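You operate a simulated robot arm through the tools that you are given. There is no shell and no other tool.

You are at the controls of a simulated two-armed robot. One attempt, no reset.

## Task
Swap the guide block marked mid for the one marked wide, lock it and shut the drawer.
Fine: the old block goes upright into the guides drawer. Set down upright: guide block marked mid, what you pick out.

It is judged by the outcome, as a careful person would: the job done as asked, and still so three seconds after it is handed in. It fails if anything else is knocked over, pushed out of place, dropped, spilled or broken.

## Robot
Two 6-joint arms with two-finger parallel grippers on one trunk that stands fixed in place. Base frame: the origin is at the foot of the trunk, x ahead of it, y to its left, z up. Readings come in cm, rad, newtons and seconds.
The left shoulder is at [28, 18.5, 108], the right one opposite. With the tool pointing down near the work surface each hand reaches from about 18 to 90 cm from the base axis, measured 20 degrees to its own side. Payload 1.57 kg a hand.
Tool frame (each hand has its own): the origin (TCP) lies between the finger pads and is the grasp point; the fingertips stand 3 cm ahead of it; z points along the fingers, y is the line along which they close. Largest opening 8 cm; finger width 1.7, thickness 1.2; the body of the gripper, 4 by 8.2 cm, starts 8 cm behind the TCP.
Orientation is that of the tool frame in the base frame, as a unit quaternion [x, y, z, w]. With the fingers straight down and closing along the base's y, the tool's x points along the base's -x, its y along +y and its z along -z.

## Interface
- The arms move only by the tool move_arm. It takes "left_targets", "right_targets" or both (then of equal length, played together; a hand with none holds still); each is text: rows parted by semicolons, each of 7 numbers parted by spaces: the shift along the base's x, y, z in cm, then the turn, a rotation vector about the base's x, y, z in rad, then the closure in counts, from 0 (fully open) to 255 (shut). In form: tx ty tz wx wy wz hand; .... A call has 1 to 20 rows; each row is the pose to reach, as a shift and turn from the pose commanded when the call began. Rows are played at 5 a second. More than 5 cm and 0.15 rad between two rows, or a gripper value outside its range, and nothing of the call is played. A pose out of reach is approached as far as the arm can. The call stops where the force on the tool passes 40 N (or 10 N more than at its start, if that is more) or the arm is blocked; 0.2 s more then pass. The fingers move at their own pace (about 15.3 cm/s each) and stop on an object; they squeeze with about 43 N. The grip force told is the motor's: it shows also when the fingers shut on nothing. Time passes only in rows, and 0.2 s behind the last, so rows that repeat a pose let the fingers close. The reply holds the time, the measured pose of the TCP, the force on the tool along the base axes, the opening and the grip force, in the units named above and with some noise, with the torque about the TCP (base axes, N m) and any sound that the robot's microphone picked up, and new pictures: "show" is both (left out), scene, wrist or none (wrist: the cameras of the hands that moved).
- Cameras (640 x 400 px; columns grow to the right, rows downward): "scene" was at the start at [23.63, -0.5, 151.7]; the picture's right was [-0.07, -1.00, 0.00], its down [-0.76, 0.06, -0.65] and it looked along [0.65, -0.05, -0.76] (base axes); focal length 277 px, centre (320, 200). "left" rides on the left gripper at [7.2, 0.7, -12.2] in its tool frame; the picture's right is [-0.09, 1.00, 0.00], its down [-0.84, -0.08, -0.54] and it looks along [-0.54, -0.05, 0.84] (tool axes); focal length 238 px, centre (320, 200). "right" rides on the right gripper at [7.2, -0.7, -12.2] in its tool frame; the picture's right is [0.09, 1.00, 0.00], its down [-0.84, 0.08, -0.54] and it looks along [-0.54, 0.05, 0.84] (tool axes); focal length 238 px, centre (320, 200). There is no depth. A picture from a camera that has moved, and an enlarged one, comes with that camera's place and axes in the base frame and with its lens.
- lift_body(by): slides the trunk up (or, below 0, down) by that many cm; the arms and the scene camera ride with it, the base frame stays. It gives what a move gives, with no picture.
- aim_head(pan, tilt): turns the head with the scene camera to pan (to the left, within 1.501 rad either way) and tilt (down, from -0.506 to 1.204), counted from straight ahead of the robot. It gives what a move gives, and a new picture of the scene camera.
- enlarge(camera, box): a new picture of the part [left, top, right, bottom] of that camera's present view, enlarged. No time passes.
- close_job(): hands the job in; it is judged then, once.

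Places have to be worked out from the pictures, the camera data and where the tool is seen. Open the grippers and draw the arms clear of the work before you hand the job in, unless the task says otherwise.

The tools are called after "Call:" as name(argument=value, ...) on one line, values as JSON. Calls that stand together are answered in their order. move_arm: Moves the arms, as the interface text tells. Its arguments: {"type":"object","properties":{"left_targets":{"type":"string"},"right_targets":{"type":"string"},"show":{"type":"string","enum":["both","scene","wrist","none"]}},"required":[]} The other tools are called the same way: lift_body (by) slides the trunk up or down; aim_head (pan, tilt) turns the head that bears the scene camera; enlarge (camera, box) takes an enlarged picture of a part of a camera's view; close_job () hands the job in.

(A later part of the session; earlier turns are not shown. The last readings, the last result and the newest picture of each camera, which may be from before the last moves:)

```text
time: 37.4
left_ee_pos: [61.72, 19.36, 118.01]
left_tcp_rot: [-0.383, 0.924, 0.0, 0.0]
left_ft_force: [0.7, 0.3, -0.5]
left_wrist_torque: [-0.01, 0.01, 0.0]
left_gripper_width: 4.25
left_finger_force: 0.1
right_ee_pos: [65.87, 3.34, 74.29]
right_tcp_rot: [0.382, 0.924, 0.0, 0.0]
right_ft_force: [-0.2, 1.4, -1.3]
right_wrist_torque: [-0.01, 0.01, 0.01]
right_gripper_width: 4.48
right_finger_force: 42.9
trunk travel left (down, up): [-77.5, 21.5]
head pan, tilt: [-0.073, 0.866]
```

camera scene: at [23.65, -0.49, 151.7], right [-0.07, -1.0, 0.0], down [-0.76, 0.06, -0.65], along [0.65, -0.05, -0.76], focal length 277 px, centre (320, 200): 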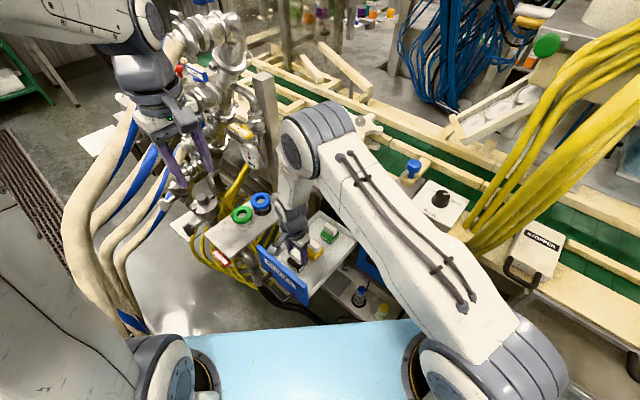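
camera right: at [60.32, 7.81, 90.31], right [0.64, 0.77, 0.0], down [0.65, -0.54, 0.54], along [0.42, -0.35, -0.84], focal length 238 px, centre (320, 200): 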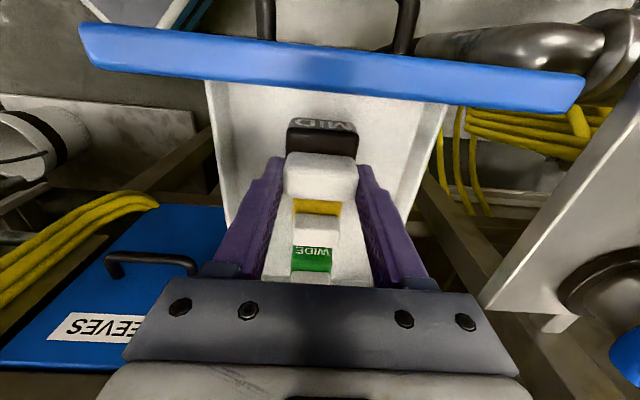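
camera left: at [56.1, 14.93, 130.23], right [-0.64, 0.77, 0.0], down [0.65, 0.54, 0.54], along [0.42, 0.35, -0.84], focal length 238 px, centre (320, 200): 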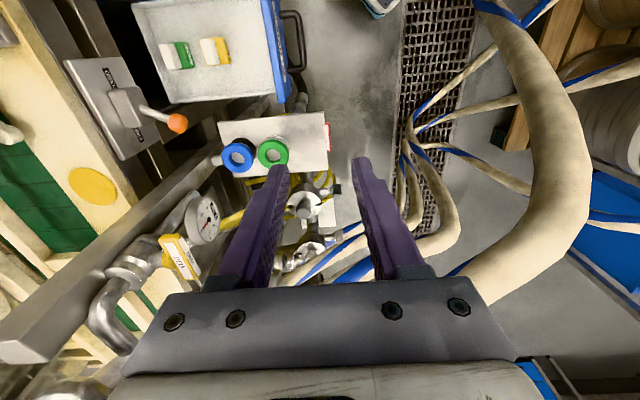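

Call:
move_arm(right_targets="0 0 -0.3 0 0 0 255; 0 0 -0.6 0 0 0 255; 0 0 -0.6 0 0 0 255", show="none")

Call:
enlarge(camera="right", box=[260, 70, 380, 170])

Call:
enlarge(camera="scene", box=[290, 220, 350, 280])

```text
time: 38.2
left_ee_pos: [61.67, 19.38, 118.09]
left_tcp_rot: [-0.382, 0.924, 0.001, 0.0]
left_ft_force: [-0.1, -0.4, 0.1]
left_wrist_torque: [0.02, 0.01, -0.01]
left_gripper_width: 4.23
left_finger_force: 0.0
right_ee_pos: [65.94, 3.14, 73.82]
right_tcp_rot: [0.381, 0.924, 0.001, 0.0]
right_ft_force: [-3.6, -2.3, 19.7]
right_wrist_torque: [-0.12, 0.38, 0.02]
right_gripper_width: 4.52
right_finger_force: 42.8
trunk travel left (down, up): [-77.5, 21.5]
head pan, tilt: [-0.073, 0.866]
```

```text
4.00 times, centred on (320, 120) of right
camera zoom: at [60.46, 7.73, 86.21], right [0.64, 0.77, 0.0], down [0.65, -0.54, 0.54], along [0.42, -0.35, -0.84], focal length 953 px, centre (320, 520)
```

zoom: 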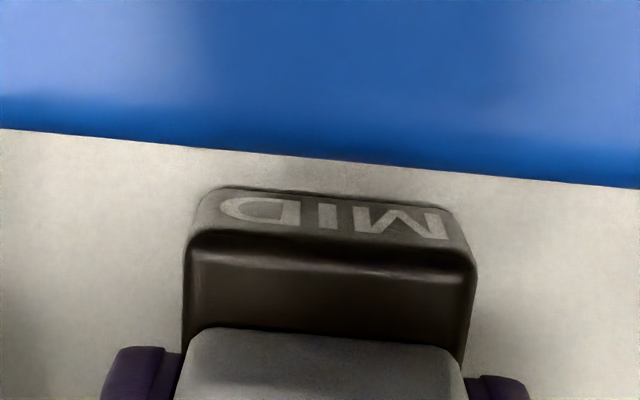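

```text
6.67 times, centred on (320, 250) of scene
camera zoom: at [23.54, -0.5, 151.75], right [-0.07, -1.0, 0.0], down [-0.76, 0.06, -0.65], along [0.65, -0.05, -0.76], focal length 1846 px, centre (320, -133)
```

zoom: 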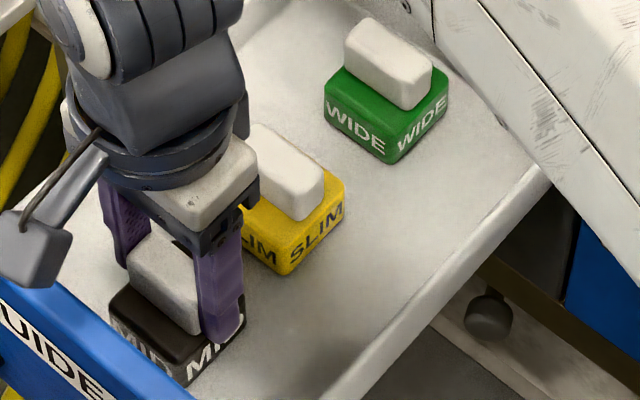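

Contact: 20 N upward, the block is on the drawer floor. I ease up slightly to relax the force, open the fingers, and rise straight up.

Call:
move_arm(right_targets="0 0 0.2 0 0 0 255; 0 0 0.3 0 0 0 255; 0 0 0.3 0 0 0 64; 0 0 0.3 0 0 0 64; 0 0 0.3 0 0 0 64; 0 0 1.5 0 0 0 64; 0 0 4 0 0 0 64; 0 0 8 0 0 0 64; 0 0 12 0 0 0 64; 0 0 12 0 0 0 64", show="both")

Call:
enlarge(camera="right", box=[190, 20, 450, 260])

Call:
enlarge(camera="scene", box=[240, 170, 370, 310])

```text
time: 40.4
left_ee_pos: [61.73, 19.36, 118.12]
left_tcp_rot: [-0.383, 0.924, 0.0, 0.0]
left_ft_force: [0.1, 0.2, 0.7]
left_wrist_torque: [0.01, 0.02, 0.04]
left_gripper_width: 4.23
left_finger_force: 0.0
right_ee_pos: [65.9, 3.21, 85.79]
right_tcp_rot: [0.383, 0.924, 0.0, 0.0]
right_ft_force: [-0.3, -0.6, -0.2]
right_wrist_torque: [-0.03, 0.0, -0.03]
right_gripper_width: 5.98
right_finger_force: 0.2
trunk travel left (down, up): [-77.5, 21.5]
head pan, tilt: [-0.073, 0.866]
camera scene: at [23.61, -0.49, 151.71], right [-0.07, -1.0, 0.0], down [-0.76, 0.06, -0.65], along [0.65, -0.05, -0.76], focal length 277 px, centre (320, 200)
camera right: at [60.41, 7.75, 98.19], right [0.64, 0.77, 0.0], down [0.65, -0.54, 0.54], along [0.42, -0.35, -0.84], focal length 238 px, centre (320, 200)
```

scene: 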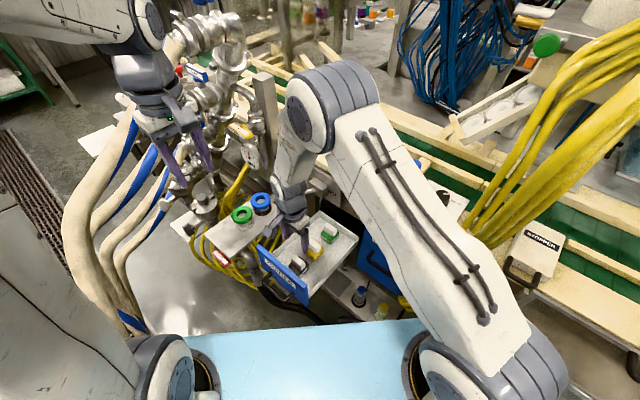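
right: 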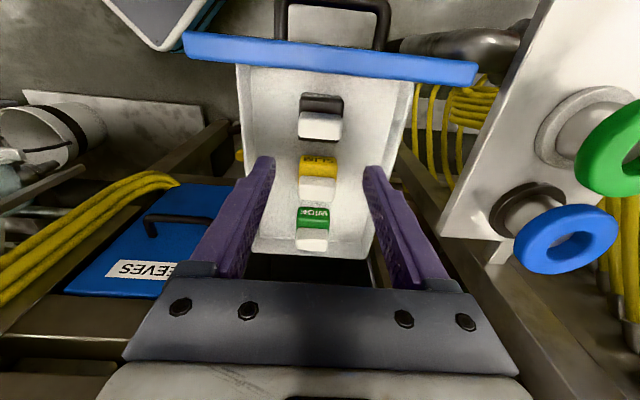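

```text
1.67 times, centred on (320, 140) of right
camera zoom: at [60.41, 7.75, 98.19], right [0.64, 0.77, 0.0], down [0.65, -0.54, 0.54], along [0.42, -0.35, -0.84], focal length 397 px, centre (320, 300)
```

zoom: 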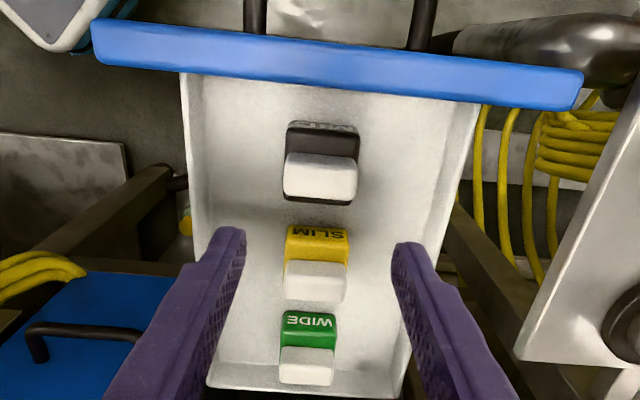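

```text
2.86 times, centred on (305, 240) of scene
camera zoom: at [23.61, -0.49, 151.71], right [-0.07, -1.0, 0.0], down [-0.76, 0.06, -0.65], along [0.65, -0.05, -0.76], focal length 791 px, centre (363, 86)
```

zoom: 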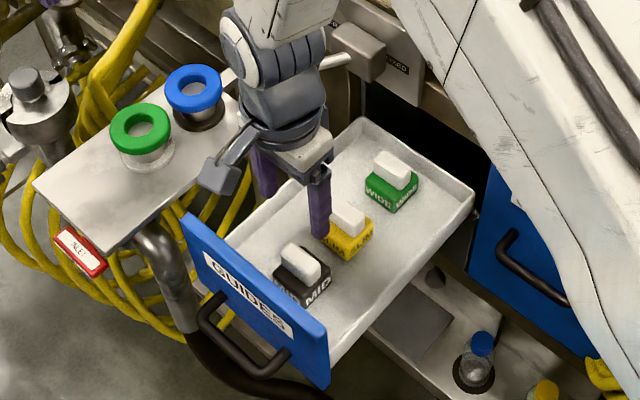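

MID stands upright in the drawer's front area. WIDE's cap is at about (77.8,-8.15,73.5), close under the lever hub, so I tilt the right hand 25° outward to keep its body away from the hub and move to a standoff along that axis.

Call:
move_arm(right_targets="0 0 2 -0.1 -0.1 0 45; 0 0 3.5 -0.2 -0.2 0 45; 1.5 -1.4 4 -0.3 -0.3 0 45; 4 -3.7 3 -0.308 -0.308 0 45; 6.5 -6 1 -0.308 -0.308 0 45; 8.2 -7.7 -2.2 -0.308 -0.308 0 45; 8.2 -7.7 -2.2 -0.308 -0.308 0 45", show="both")

Call:
enlarge(camera="right", box=[190, 60, 450, 270])

Call:
enlarge(camera="scene", box=[250, 160, 390, 290])

```text
time: 42.0
left_ee_pos: [61.68, 19.49, 118.0]
left_tcp_rot: [-0.382, 0.924, 0.001, 0.001]
left_ft_force: [-0.9, -0.3, -0.4]
left_wrist_torque: [0.02, 0.03, 0.0]
left_gripper_width: 4.26
left_finger_force: 0.1
right_ee_pos: [74.32, -4.45, 83.45]
right_tcp_rot: [0.373, 0.903, -0.082, 0.199]
right_ft_force: [0.5, -0.3, 0.2]
right_wrist_torque: [0.06, -0.01, -0.01]
right_gripper_width: 6.61
right_finger_force: 0.2
trunk travel left (down, up): [-77.5, 21.5]
head pan, tilt: [-0.073, 0.866]
camera scene: at [23.65, -0.5, 151.7], right [-0.07, -1.0, 0.0], down [-0.76, 0.06, -0.65], along [0.65, -0.05, -0.76], focal length 277 px, centre (320, 200)
camera right: at [65.69, 3.27, 91.57], right [0.64, 0.76, -0.04], down [0.43, -0.32, 0.84], along [0.63, -0.56, -0.53], focal length 238 px, centre (320, 200)
```

scene: 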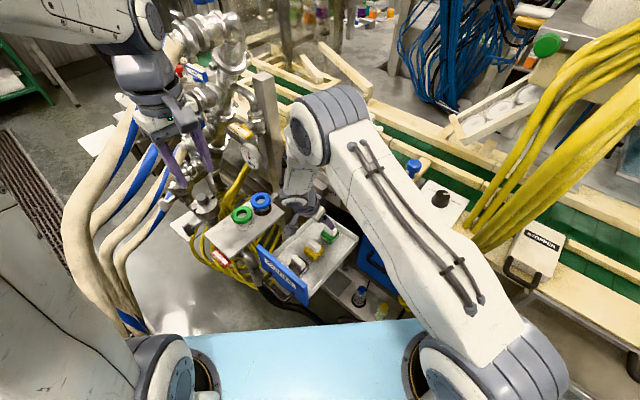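
right: 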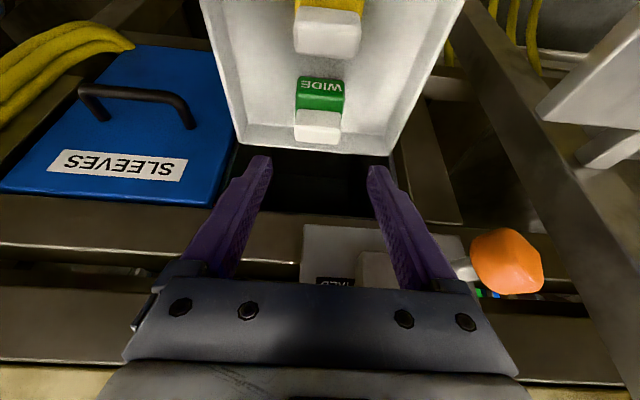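

```text
1.90 times, centred on (320, 165) of right
camera zoom: at [65.69, 3.27, 91.57], right [0.64, 0.76, -0.04], down [0.43, -0.32, 0.84], along [0.63, -0.56, -0.53], focal length 454 px, centre (320, 267)
```

zoom: 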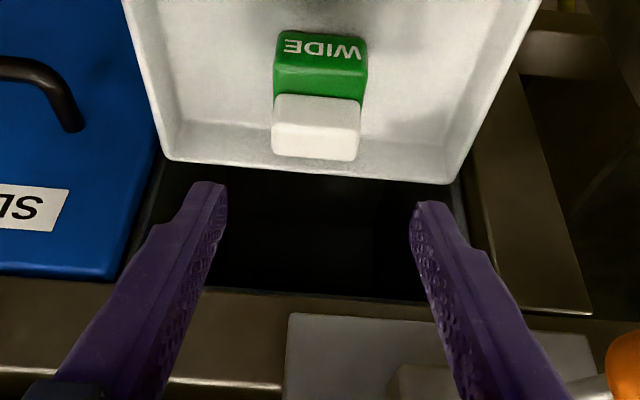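

```text
3.08 times, centred on (320, 225) of scene
camera zoom: at [23.65, -0.5, 151.7], right [-0.07, -1.0, 0.0], down [-0.76, 0.06, -0.65], along [0.65, -0.05, -0.76], focal length 852 px, centre (320, 123)
```

zoom: 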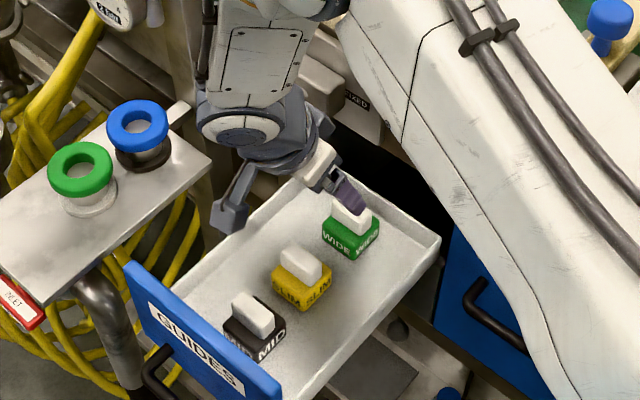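

WIDE's cap checks at (77.84,-8.23), right on the hand's axis. I advance along the tilted axis so the fingers flank the cap, not yet closing.

Call:
move_arm(right_targets="0.7 -0.8 -2.4 0 0 0 45; 1.5 -1.7 -4.9 0 0 0 45; 2.2 -2.5 -7.2 0 0 0 45; 2.65 -3.0 -8.5 0 0 0 45; 2.75 -3.1 -8.95 0 0 0 45; 2.75 -3.1 -8.95 0 0 0 45", show="both")

Call:
enlarge(camera="right", box=[220, 60, 420, 240])

Call:
enlarge(camera="scene", box=[280, 180, 370, 270])

```text
time: 43.4
left_ee_pos: [61.82, 19.44, 118.11]
left_tcp_rot: [-0.382, 0.924, 0.0, 0.0]
left_ft_force: [0.3, -0.7, 0.5]
left_wrist_torque: [0.01, -0.01, -0.02]
left_gripper_width: 4.23
left_finger_force: 0.1
right_ee_pos: [76.69, -7.66, 74.38]
right_tcp_rot: [0.373, 0.902, -0.083, 0.2]
right_ft_force: [-0.4, -0.1, 0.1]
right_wrist_torque: [0.01, 0.02, 0.03]
right_gripper_width: 6.59
right_finger_force: 0.0
trunk travel left (down, up): [-77.5, 21.5]
head pan, tilt: [-0.073, 0.866]
camera scene: at [23.63, -0.49, 151.7], right [-0.07, -1.0, 0.0], down [-0.76, 0.06, -0.65], along [0.65, -0.05, -0.76], focal length 277 px, centre (320, 200)
camera right: at [68.21, 0.16, 82.56], right [0.64, 0.76, -0.04], down [0.43, -0.32, 0.84], along [0.63, -0.56, -0.53], focal length 238 px, centre (320, 200)
```

scene: 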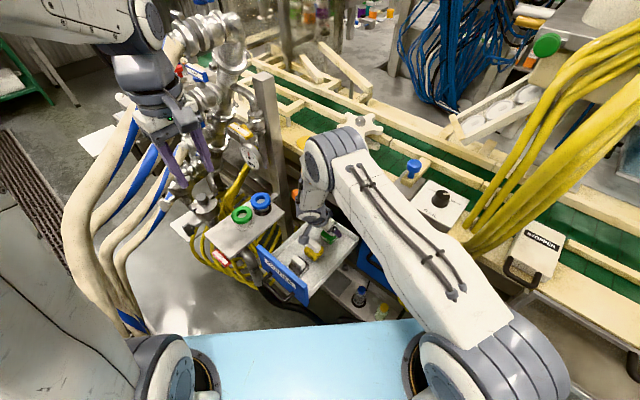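
right: 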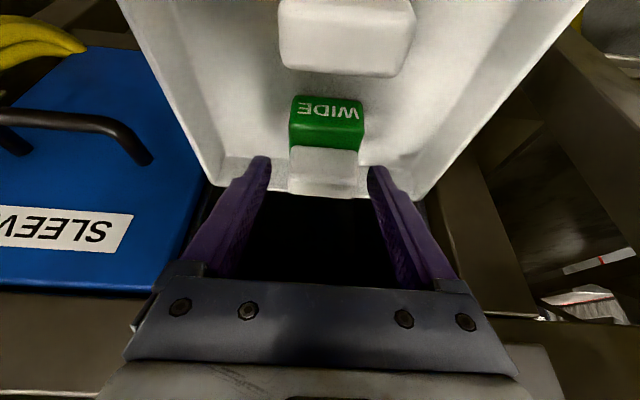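

```text
2.22 times, centred on (320, 150) of right
camera zoom: at [68.21, 0.16, 82.56], right [0.64, 0.76, -0.04], down [0.43, -0.32, 0.84], along [0.63, -0.56, -0.53], focal length 530 px, centre (320, 311)
```

zoom: 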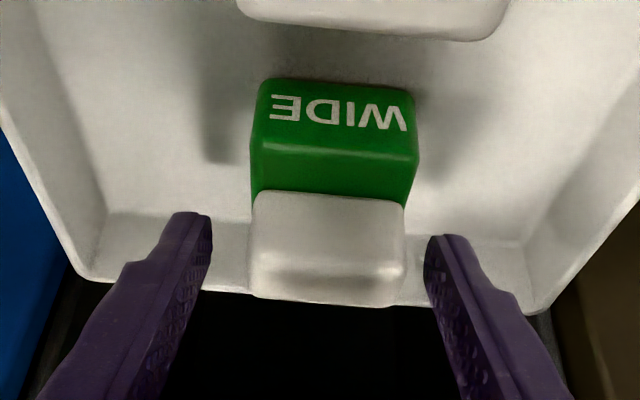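

```text
4.44 times, centred on (325, 225) of scene
camera zoom: at [23.63, -0.49, 151.7], right [-0.07, -1.0, 0.0], down [-0.76, 0.06, -0.65], along [0.65, -0.05, -0.76], focal length 1231 px, centre (298, 89)
```

zoom: 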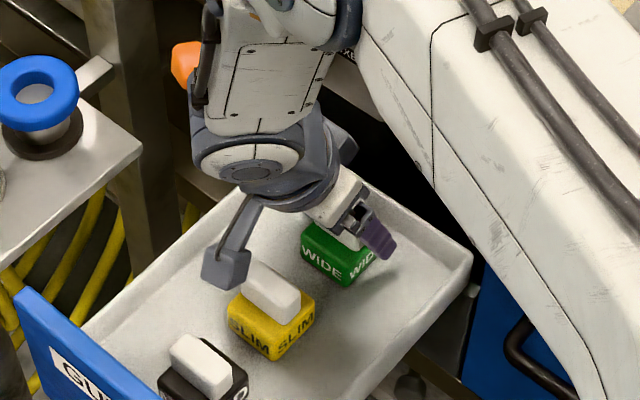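

The fingers flank the cap well. I nudge 0.2 cm along the bench to centre and close on the WIDE cap.

Call:
move_arm(right_targets="0.18 0.18 0 0 0 0 45; 0.2 0.15 -0.1 0 0 0 45; 0.2 0.15 -0.1 0 0 0 255; 0.2 0.15 -0.1 0 0 0 255; 0.2 0.15 -0.1 0 0 0 255; 0.2 0.15 -0.1 0 0 0 255", show="wrist")

Call:
enlarge(camera="right", box=[220, 60, 420, 240])

Call:
enlarge(camera="scene", box=[280, 180, 370, 270])

```text
time: 44.8
left_ee_pos: [61.82, 19.41, 117.98]
left_tcp_rot: [-0.383, 0.924, 0.0, -0.001]
left_ft_force: [-0.2, -0.7, 0.0]
left_wrist_torque: [-0.03, 0.02, 0.0]
left_gripper_width: 4.23
left_finger_force: 0.0
right_ee_pos: [77.07, -7.53, 74.35]
right_tcp_rot: [0.374, 0.902, -0.083, 0.199]
right_ft_force: [0.2, -0.1, 0.0]
right_wrist_torque: [-0.03, -0.02, -0.02]
right_gripper_width: 4.48
right_finger_force: 42.9
trunk travel left (down, up): [-77.5, 21.5]
head pan, tilt: [-0.073, 0.866]
camera right: at [68.4, 0.28, 82.54], right [0.64, 0.76, -0.04], down [0.43, -0.32, 0.84], along [0.63, -0.56, -0.53], focal length 238 px, centre (320, 200)
```

right: 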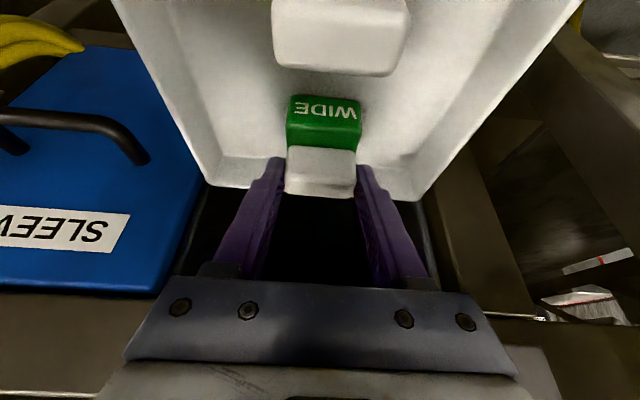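

```text
2.22 times, centred on (320, 150) of right
camera zoom: at [68.4, 0.28, 82.54], right [0.64, 0.76, -0.04], down [0.43, -0.32, 0.84], along [0.63, -0.56, -0.53], focal length 530 px, centre (320, 311)
```

zoom: 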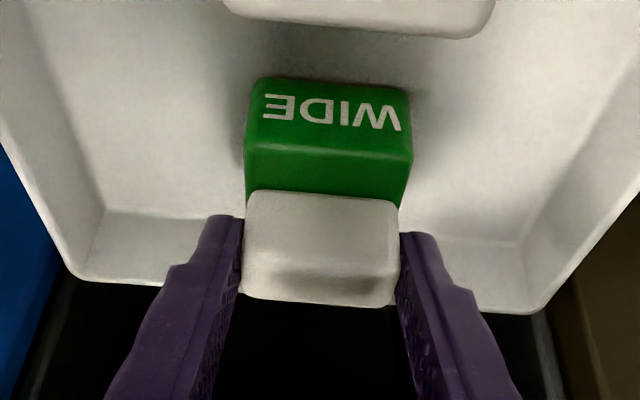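

```text
4.44 times, centred on (325, 225) of scene
camera zoom: at [23.63, -0.49, 151.7], right [-0.07, -1.0, 0.0], down [-0.76, 0.06, -0.65], along [0.65, -0.05, -0.76], focal length 1231 px, centre (298, 89)
```

zoom: 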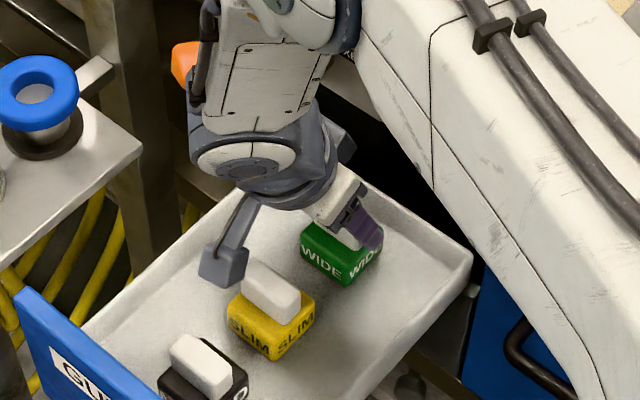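

WIDE is gripped (4.48 cm, 43 N). I lift it along the tilted axis, up and outward from the hub, and check it hangs straight.

Call:
move_arm(right_targets="-0.6 0.6 1.8 0 0 0 255; -1.5 1.5 4.5 0 0 0 255; -2.3 2.3 7 0 0 0 255; -3.0 3.0 9.5 0 0 0 255; -3.0 3.0 9.5 0 0 0 255", show="both")

Call:
enlarge(camera="right", box=[220, 60, 420, 240])

Call:
enlarge(camera="scene", box=[260, 170, 370, 280])

```text
time: 46.0
left_ee_pos: [61.7, 19.4, 118.06]
left_tcp_rot: [-0.383, 0.924, -0.001, -0.001]
left_ft_force: [-0.4, 0.5, 0.1]
left_wrist_torque: [0.03, 0.0, 0.01]
left_gripper_width: 4.24
left_finger_force: 0.1
right_ee_pos: [74.0, -4.49, 84.0]
right_tcp_rot: [0.373, 0.902, -0.083, 0.2]
right_ft_force: [0.5, 0.0, -1.1]
right_wrist_torque: [-0.04, 0.01, 0.02]
right_gripper_width: 4.47
right_finger_force: 42.7
trunk travel left (down, up): [-77.5, 21.5]
head pan, tilt: [-0.073, 0.866]
camera scene: at [23.62, -0.49, 151.71], right [-0.07, -1.0, 0.0], down [-0.76, 0.06, -0.65], along [0.65, -0.05, -0.76], focal length 277 px, centre (320, 200)
camera right: at [65.41, 3.21, 92.18], right [0.64, 0.76, -0.04], down [0.43, -0.32, 0.84], along [0.63, -0.56, -0.53], focal length 238 px, centre (320, 200)
```

scene: 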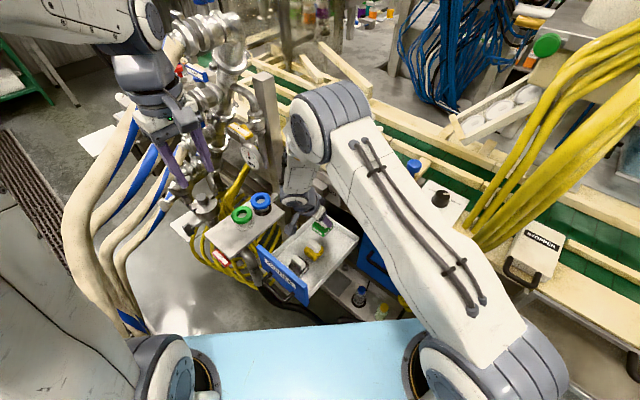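
right: 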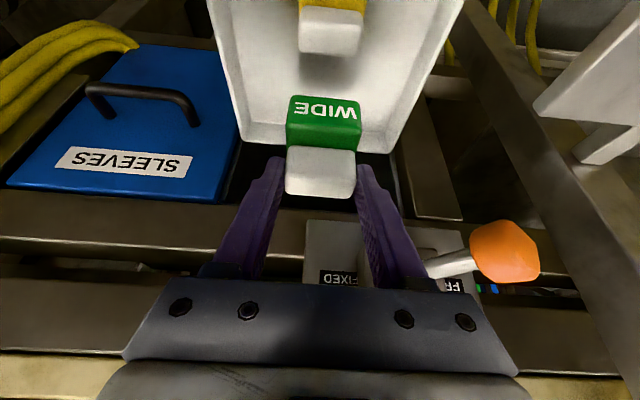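

```text
2.22 times, centred on (320, 150) of right
camera zoom: at [65.41, 3.21, 92.18], right [0.64, 0.76, -0.04], down [0.43, -0.32, 0.84], along [0.63, -0.56, -0.53], focal length 530 px, centre (320, 311)
```

zoom: 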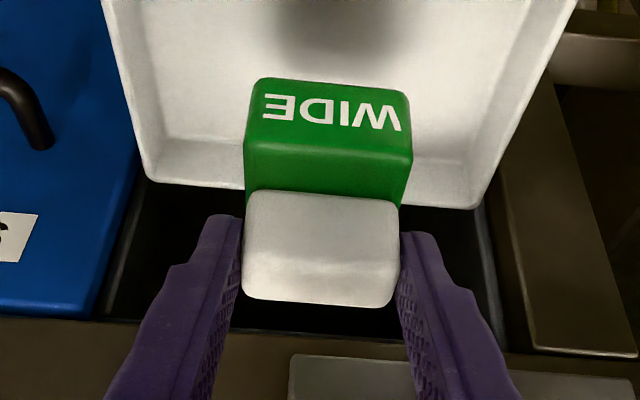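

```text
3.64 times, centred on (315, 225) of scene
camera zoom: at [23.62, -0.49, 151.71], right [-0.07, -1.0, 0.0], down [-0.76, 0.06, -0.65], along [0.65, -0.05, -0.76], focal length 1007 px, centre (338, 109)
```

zoom: 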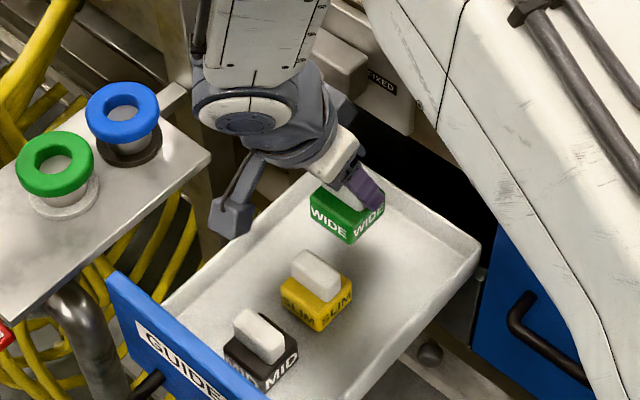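

WIDE is held straight, SLIM and MID are undisturbed, lever still at FREE. I carry it up past the bench edge and over to above the socket.

Call:
move_arm(right_targets="-1 -1 3 0 0 0 255; -2.1 -2.1 6.5 0 0 0 255; -2.5 -2.8 10.5 0 0 0 255; -2.5 -3 14.5 0 0 0 255; -2.5 -3 18.5 0 0 0 255; -2.5 -3 22.5 0 0 0 255; -0.5 -6 24.5 0 0 0 255; 1.8 -9.3 26 0 0 0 255; 4.83 -12.9 26.1 0 0 0 255; 4.83 -12.9 26.1 0 0 0 255", show="both")

Call:
enlarge(camera="right", box=[220, 60, 420, 240])

Call:
enlarge(camera="scene", box=[320, 110, 420, 210])

```text
time: 48.2
left_ee_pos: [61.83, 19.37, 117.97]
left_tcp_rot: [-0.383, 0.924, 0.0, 0.0]
left_ft_force: [0.2, 0.3, -0.2]
left_wrist_torque: [0.01, 0.02, 0.02]
left_gripper_width: 4.24
left_finger_force: 0.0
right_ee_pos: [78.89, -17.43, 110.02]
right_tcp_rot: [0.374, 0.902, -0.083, 0.2]
right_ft_force: [0.0, -1.1, -0.4]
right_wrist_torque: [-0.01, 0.04, 0.02]
right_gripper_width: 4.48
right_finger_force: 42.8
trunk travel left (down, up): [-77.5, 21.5]
head pan, tilt: [-0.073, 0.866]
camera scene: at [23.65, -0.52, 151.7], right [-0.07, -1.0, 0.0], down [-0.76, 0.06, -0.65], along [0.65, -0.05, -0.76], focal length 277 px, centre (320, 200)
camera right: at [70.26, -9.71, 118.18], right [0.64, 0.76, -0.04], down [0.43, -0.32, 0.84], along [0.63, -0.56, -0.53], focal length 238 px, centre (320, 200)
```

scene: 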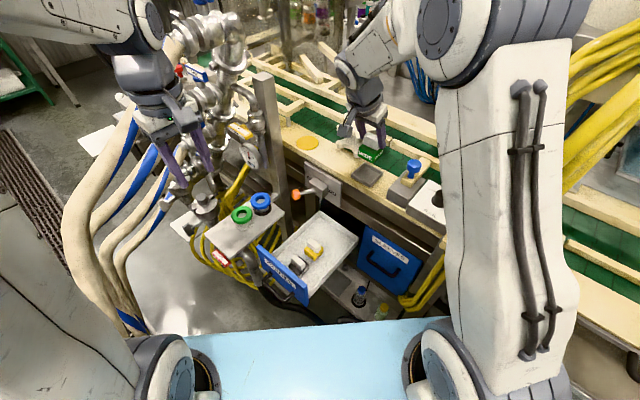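
right: 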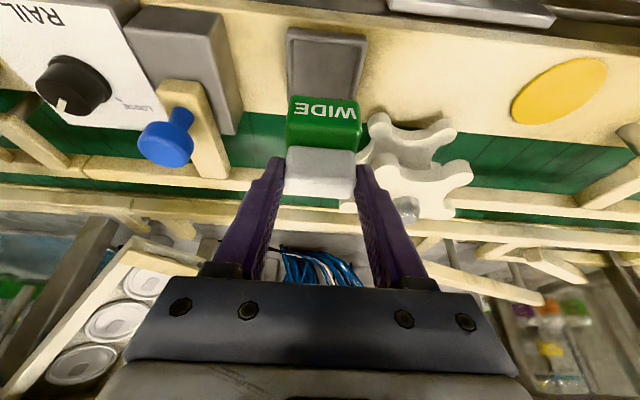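

```text
2.22 times, centred on (320, 150) of right
camera zoom: at [70.26, -9.71, 118.18], right [0.64, 0.76, -0.04], down [0.43, -0.32, 0.84], along [0.63, -0.56, -0.53], focal length 530 px, centre (320, 311)
```

zoom: 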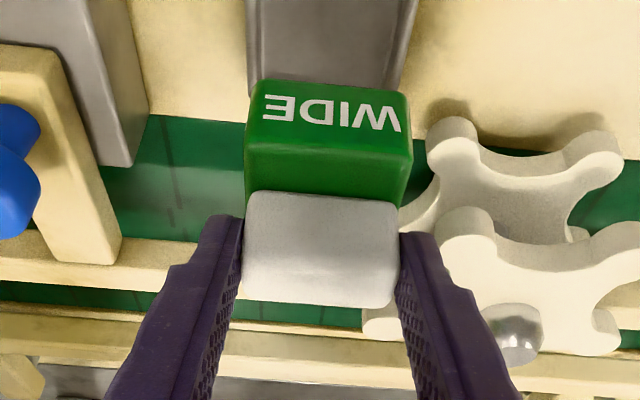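

```text
4.00 times, centred on (370, 160) of scene
camera zoom: at [23.65, -0.52, 151.7], right [-0.07, -1.0, 0.0], down [-0.76, 0.06, -0.65], along [0.65, -0.05, -0.76], focal length 1108 px, centre (120, 360)
```

zoom: 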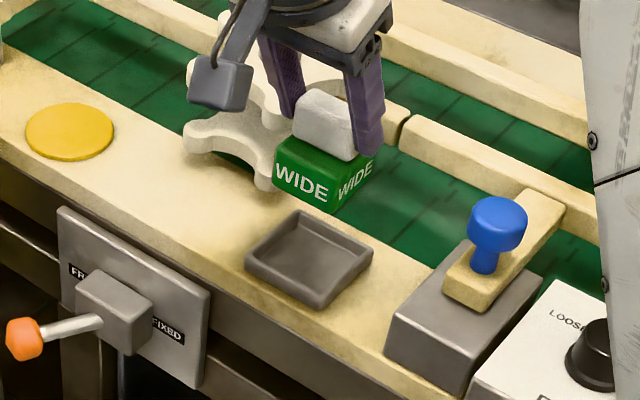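

WIDE hangs directly over the empty tray-shaped socket. I lower it to about 2 cm above the seat and compare block and tray edges.

Call:
move_arm(right_targets="0 0 -2.5 0 0 0 255; 0 0 -4.5 0 0 0 255; 0 0 -5.2 0 0 0 255; 0 0 -5.2 0 0 0 255", show="wrist")

Call:
enlarge(camera="right", box=[250, 40, 400, 200])

Call:
enlarge(camera="scene", box=[340, 140, 400, 200])

```text
time: 49.2
left_ee_pos: [61.71, 19.44, 118.07]
left_tcp_rot: [-0.382, 0.924, 0.0, 0.0]
left_ft_force: [-0.3, 0.7, -0.2]
left_wrist_torque: [-0.03, 0.0, 0.05]
left_gripper_width: 4.22
left_finger_force: 0.2
right_ee_pos: [78.65, -17.24, 104.82]
right_tcp_rot: [0.374, 0.902, -0.082, 0.199]
right_ft_force: [-0.2, -0.1, 0.0]
right_wrist_torque: [-0.02, 0.01, -0.02]
right_gripper_width: 4.46
right_finger_force: 43.5
trunk travel left (down, up): [-77.5, 21.5]
head pan, tilt: [-0.073, 0.866]
camera right: at [70.18, -9.48, 112.94], right [0.64, 0.76, -0.04], down [0.43, -0.32, 0.84], along [0.63, -0.56, -0.53], focal length 238 px, centre (320, 200)
```

right: 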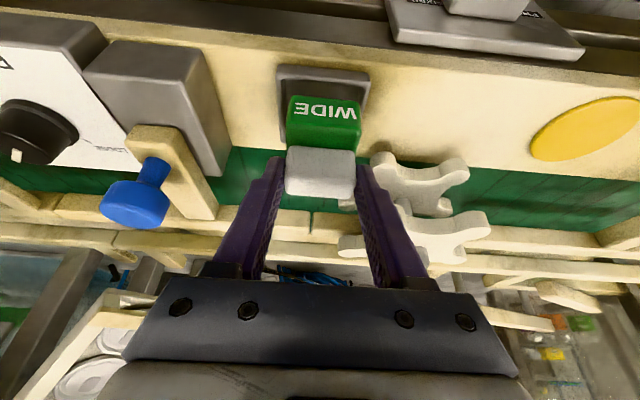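

```text
2.50 times, centred on (325, 120) of right
camera zoom: at [70.18, -9.48, 112.94], right [0.64, 0.76, -0.04], down [0.43, -0.32, 0.84], along [0.63, -0.56, -0.53], focal length 596 px, centre (308, 400)
```

zoom: 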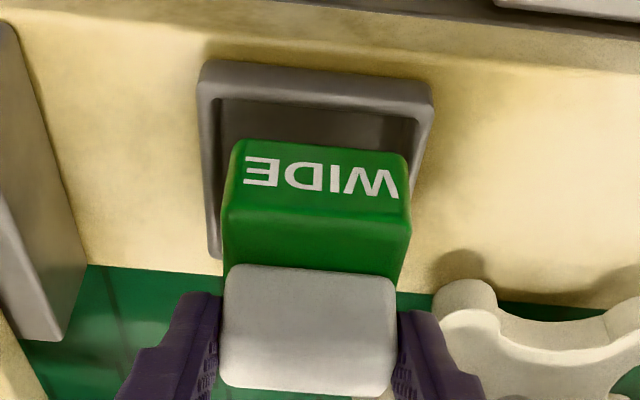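

```text
6.67 times, centred on (370, 170) of scene
camera zoom: at [23.63, -0.49, 151.7], right [-0.07, -1.0, 0.0], down [-0.76, 0.06, -0.65], along [0.65, -0.05, -0.76], focal length 1846 px, centre (-13, 400)
```

zoom: 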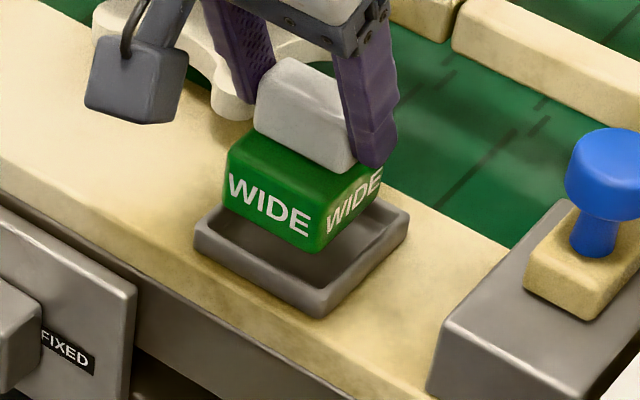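

The block is vertical and lands inside the tray with about 0.3–0.5 cm to spare on each side; it wants about 0.1 cm shift to the right. I lower it gently into the tray.

Call:
move_arm(right_targets="-0.05 -0.05 -0.4 0 0 0 255; -0.09 -0.09 -0.8 0 0 0 255; -0.09 -0.09 -1.2 0 0 0 255; -0.09 -0.09 -1.5 0 0 0 255; -0.09 -0.09 -1.5 0 0 0 255", show="wrist")

Call:
enlarge(camera="right", box=[250, 40, 400, 200])

Call:
enlarge(camera="scene", box=[340, 140, 400, 200])

```text
time: 50.4
left_ee_pos: [61.62, 19.32, 118.13]
left_tcp_rot: [-0.383, 0.924, 0.0, 0.0]
left_ft_force: [-0.1, -0.5, 0.2]
left_wrist_torque: [-0.01, -0.04, -0.02]
left_gripper_width: 4.25
left_finger_force: 0.1
right_ee_pos: [78.81, -17.45, 103.4]
right_tcp_rot: [0.374, 0.902, -0.083, 0.2]
right_ft_force: [-1.2, -0.2, -0.1]
right_wrist_torque: [-0.01, 0.01, 0.0]
right_gripper_width: 4.48
right_finger_force: 42.6
trunk travel left (down, up): [-77.5, 21.5]
head pan, tilt: [-0.073, 0.866]
camera right: at [70.14, -9.7, 111.49], right [0.64, 0.76, -0.04], down [0.43, -0.32, 0.84], along [0.63, -0.56, -0.53], focal length 238 px, centre (320, 200)
```

right: 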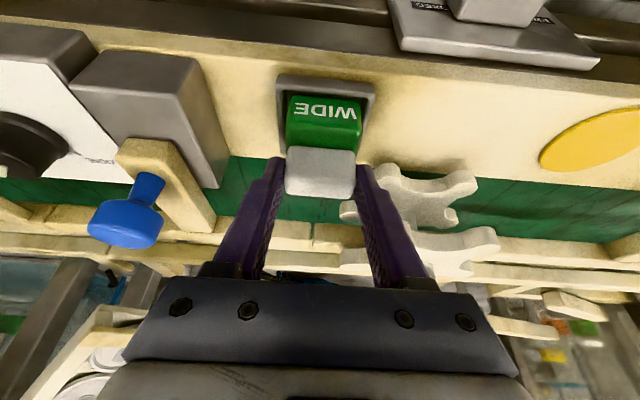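

```text
2.50 times, centred on (325, 120) of right
camera zoom: at [70.14, -9.7, 111.49], right [0.64, 0.76, -0.04], down [0.43, -0.32, 0.84], along [0.63, -0.56, -0.53], focal length 596 px, centre (308, 400)
```

zoom: 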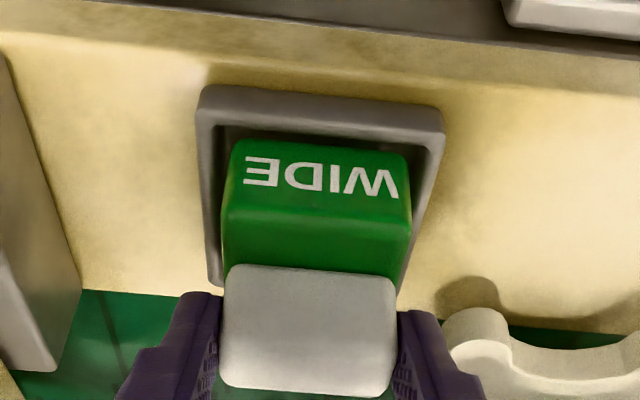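

```text
6.67 times, centred on (370, 170) of scene
camera zoom: at [23.63, -0.49, 151.7], right [-0.07, -1.0, 0.0], down [-0.76, 0.06, -0.65], along [0.65, -0.05, -0.76], focal length 1846 px, centre (-13, 400)
```

zoom: 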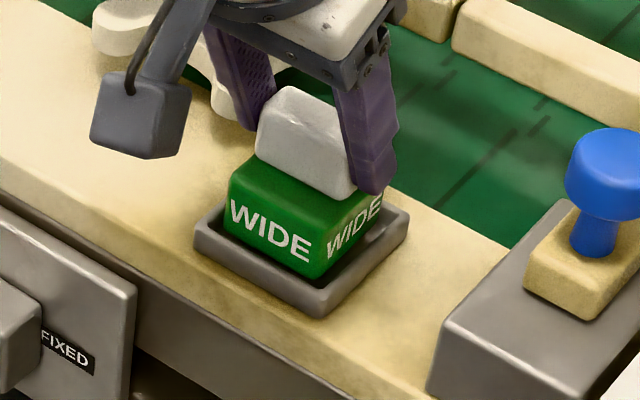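

The block is entering the tray, centred left–right. I go on down in fine steps until it seats.

Call:
move_arm(right_targets="0 0 -0.3 0 0 0 255; 0 0 -0.5 0 0 0 255; 0 0 -0.5 0 0 0 255", show="none")

Call:
enlarge(camera="scene", box=[340, 140, 400, 200])

```text
time: 51.2
left_ee_pos: [61.8, 19.33, 118.09]
left_tcp_rot: [-0.383, 0.924, 0.0, -0.001]
left_ft_force: [0.9, 0.8, -0.1]
left_wrist_torque: [0.02, 0.01, 0.03]
left_gripper_width: 4.24
left_finger_force: 0.0
right_ee_pos: [78.73, -17.46, 102.82]
right_tcp_rot: [0.374, 0.902, -0.082, 0.199]
right_ft_force: [0.5, 0.9, -0.5]
right_wrist_torque: [-0.01, 0.03, -0.01]
right_gripper_width: 4.49
right_finger_force: 42.9
trunk travel left (down, up): [-77.5, 21.5]
head pan, tilt: [-0.073, 0.866]
```

```text
6.67 times, centred on (370, 170) of scene
camera zoom: at [23.63, -0.49, 151.7], right [-0.07, -1.0, 0.0], down [-0.76, 0.06, -0.65], along [0.65, -0.05, -0.76], focal length 1846 px, centre (-13, 400)
```

zoom: 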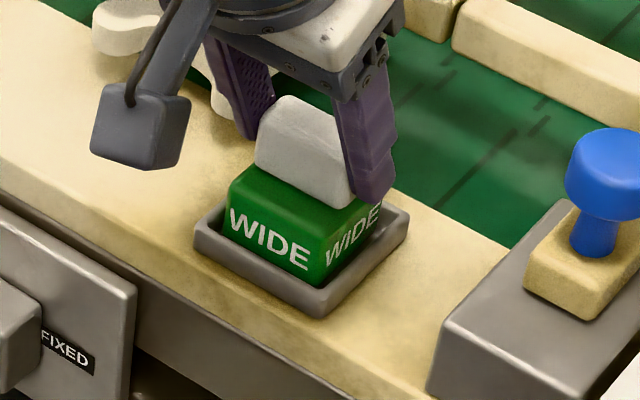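

No contact yet; another half centimetre in fine steps.

Call:
move_arm(right_targets="0 0 -0.2 0 0 0 255; 0 0 -0.4 0 0 0 255; 0 0 -0.4 0 0 0 255", show="none")

Call:
enlarge(camera="scene", box=[340, 140, 400, 200])

Call:
enlarge(camera="right", box=[250, 40, 400, 200])

```text
time: 52.0
left_ee_pos: [61.61, 19.34, 118.15]
left_tcp_rot: [-0.383, 0.924, 0.0, 0.0]
left_ft_force: [-0.1, -0.2, 0.2]
left_wrist_torque: [0.0, -0.01, 0.03]
left_gripper_width: 4.25
left_finger_force: 0.1
right_ee_pos: [78.66, -17.41, 102.81]
right_tcp_rot: [0.374, 0.901, -0.082, 0.203]
right_ft_force: [-4.4, -2.1, 30.4]
right_wrist_torque: [-0.04, 0.69, -0.05]
right_gripper_width: 4.49
right_finger_force: 43.2
trunk travel left (down, up): [-77.5, 21.5]
head pan, tilt: [-0.073, 0.866]
```

```text
6.67 times, centred on (370, 170) of scene
camera zoom: at [23.46, -0.47, 151.77], right [-0.07, -1.0, 0.0], down [-0.76, 0.06, -0.65], along [0.65, -0.05, -0.76], focal length 1846 px, centre (-13, 400)
```

zoom: 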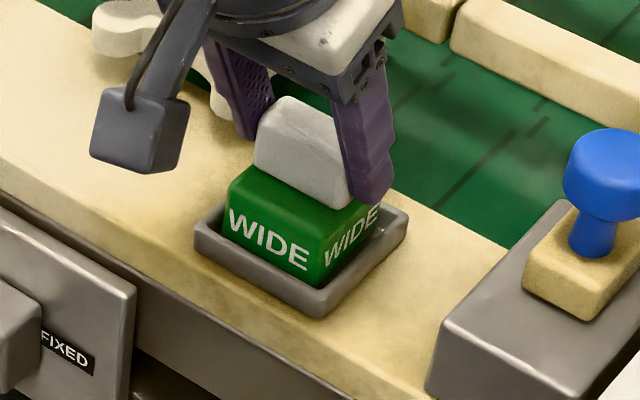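

```text
2.50 times, centred on (325, 120) of right
camera zoom: at [70.13, -9.73, 110.89], right [0.64, 0.76, -0.04], down [0.42, -0.32, 0.85], along [0.64, -0.56, -0.53], focal length 596 px, centre (308, 400)
```

zoom: 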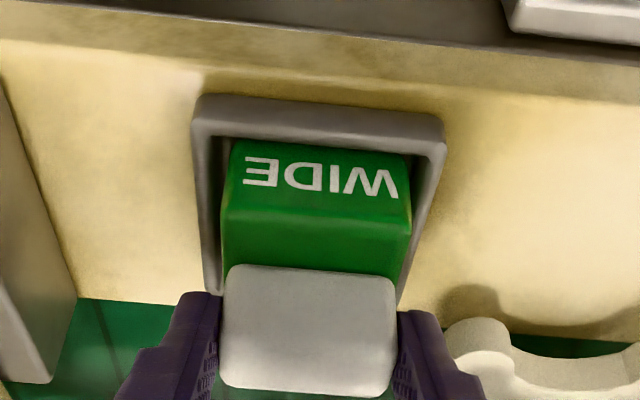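

Contact with 30 N at the same height MID sat, and the cap outline coincides with MID's former outline, so WIDE is seated. I relieve the force, open the fingers and back away along the tool axis.

Call:
move_arm(right_targets="0 0 0.2 0 0 0 255; 0 0 0.35 0 0 0 255; 0 0 0.35 0 0 0 70; 0 0 0.35 0 0 0 70; 0 0 0.35 0 0 0 70; -0.4 0.4 1.5 0 0 0 70; -1.3 1.3 4.3 0 0 0 70; -2.3 2.3 7.5 0 0 0 70; -3.3 3.3 10.5 0 0 0 70; -3.3 3.3 10.5 0 0 0 70", show="both")

Call:
enlarge(camera="scene", box=[340, 140, 400, 200])

Call:
enlarge(camera="right", box=[220, 30, 420, 200])

```text
time: 54.2
left_ee_pos: [61.73, 19.32, 118.07]
left_tcp_rot: [-0.383, 0.924, 0.0, 0.0]
left_ft_force: [-0.9, -0.9, 0.1]
left_wrist_torque: [0.01, 0.0, 0.02]
left_gripper_width: 4.21
left_finger_force: 0.1
right_ee_pos: [75.46, -14.11, 112.87]
right_tcp_rot: [0.374, 0.902, -0.083, 0.2]
right_ft_force: [-0.1, 0.4, -0.1]
right_wrist_torque: [0.02, 0.0, -0.01]
right_gripper_width: 5.79
right_finger_force: 0.1
trunk travel left (down, up): [-77.5, 21.5]
head pan, tilt: [-0.073, 0.866]
camera scene: at [23.61, -0.49, 151.71], right [-0.07, -1.0, 0.0], down [-0.76, 0.06, -0.65], along [0.65, -0.05, -0.76], focal length 277 px, centre (320, 200)
camera right: at [66.81, -6.39, 121.06], right [0.64, 0.76, -0.04], down [0.43, -0.32, 0.84], along [0.63, -0.56, -0.53], focal length 238 px, centre (320, 200)
```

scene: 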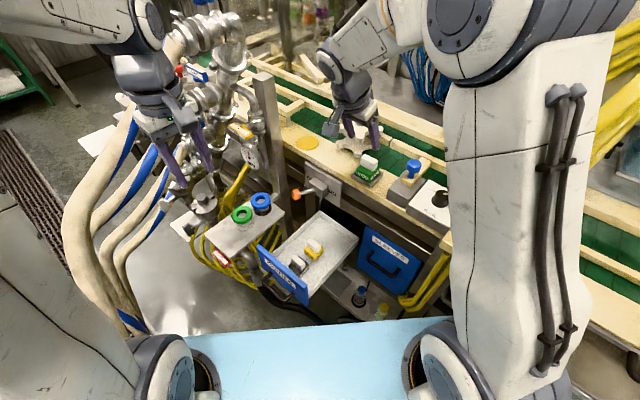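
right: 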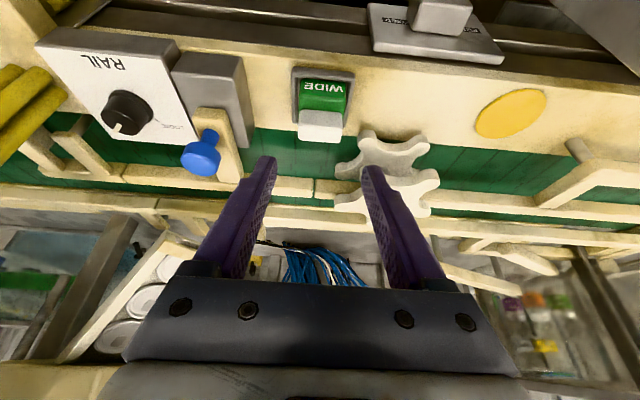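

```text
6.67 times, centred on (370, 170) of scene
camera zoom: at [23.61, -0.49, 151.71], right [-0.07, -1.0, 0.0], down [-0.76, 0.06, -0.65], along [0.65, -0.05, -0.76], focal length 1846 px, centre (-13, 400)
```

zoom: 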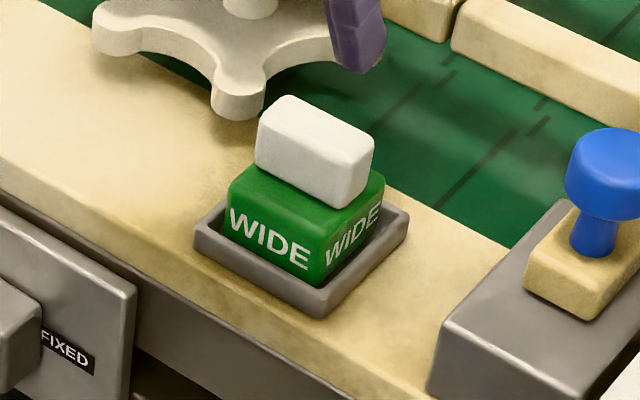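

```text
2.35 times, centred on (320, 115) of right
camera zoom: at [66.81, -6.39, 121.06], right [0.64, 0.76, -0.04], down [0.43, -0.32, 0.84], along [0.63, -0.56, -0.53], focal length 561 px, centre (320, 400)
```

zoom: 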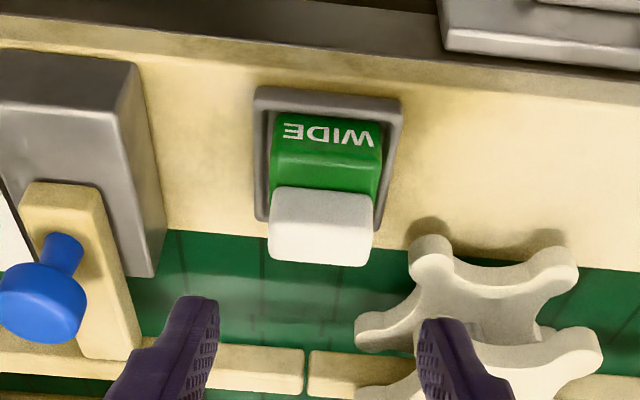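

WIDE sits upright and centred in the tray. Next I withdraw the right arm back to its starting area, straightening the hand, so the left arm can work the lever.

Call:
move_arm(right_targets="-0.5 0.5 3.5 0.1 0.1 0 70; -1 0 7 0.2 0.2 0 70; -2 -2 10 0.3 0.3 0 70; -4.5 -4.5 12 0.308 0.308 0 70; -8 -7 13 0.308 0.308 0 70; -12 -9 13 0.308 0.308 0 70; -16 -11 13 0.308 0.308 0 70; -19 -12.5 13 0.308 0.308 0 70; -19 -12.5 13 0.308 0.308 0 70", show="both")

```text
time: 56.2
left_ee_pos: [61.74, 19.53, 118.03]
left_tcp_rot: [-0.382, 0.924, 0.0, 0.001]
left_ft_force: [0.2, 0.6, -0.8]
left_wrist_torque: [0.0, -0.01, 0.02]
left_gripper_width: 4.21
left_finger_force: 0.1
right_ee_pos: [56.37, -26.64, 125.92]
right_tcp_rot: [0.382, 0.924, 0.0, 0.0]
right_ft_force: [-0.1, -0.3, 0.6]
right_wrist_torque: [0.0, -0.02, 0.0]
right_gripper_width: 5.79
right_finger_force: 0.0
trunk travel left (down, up): [-77.5, 21.5]
head pan, tilt: [-0.073, 0.866]
camera scene: at [23.6, -0.5, 151.71], right [-0.07, -1.0, 0.0], down [-0.76, 0.06, -0.65], along [0.65, -0.05, -0.76], focal length 277 px, centre (320, 200)
camera right: at [51.06, -22.13, 138.3], right [0.64, 0.77, 0.0], down [0.65, -0.54, 0.54], along [0.42, -0.35, -0.84], focal length 238 px, centre (320, 200)
```

scene: 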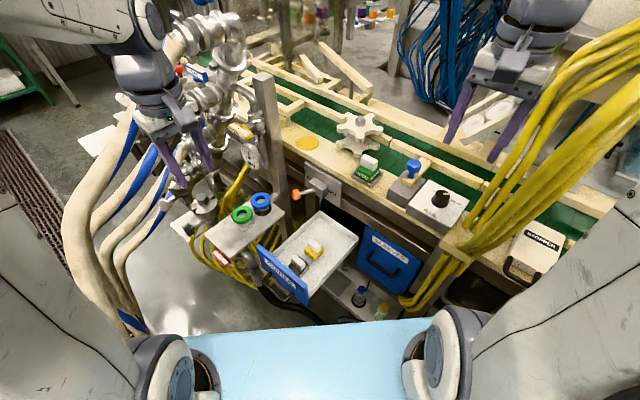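
right: 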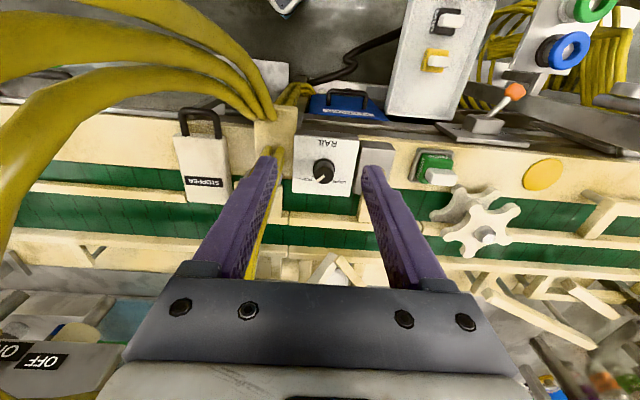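

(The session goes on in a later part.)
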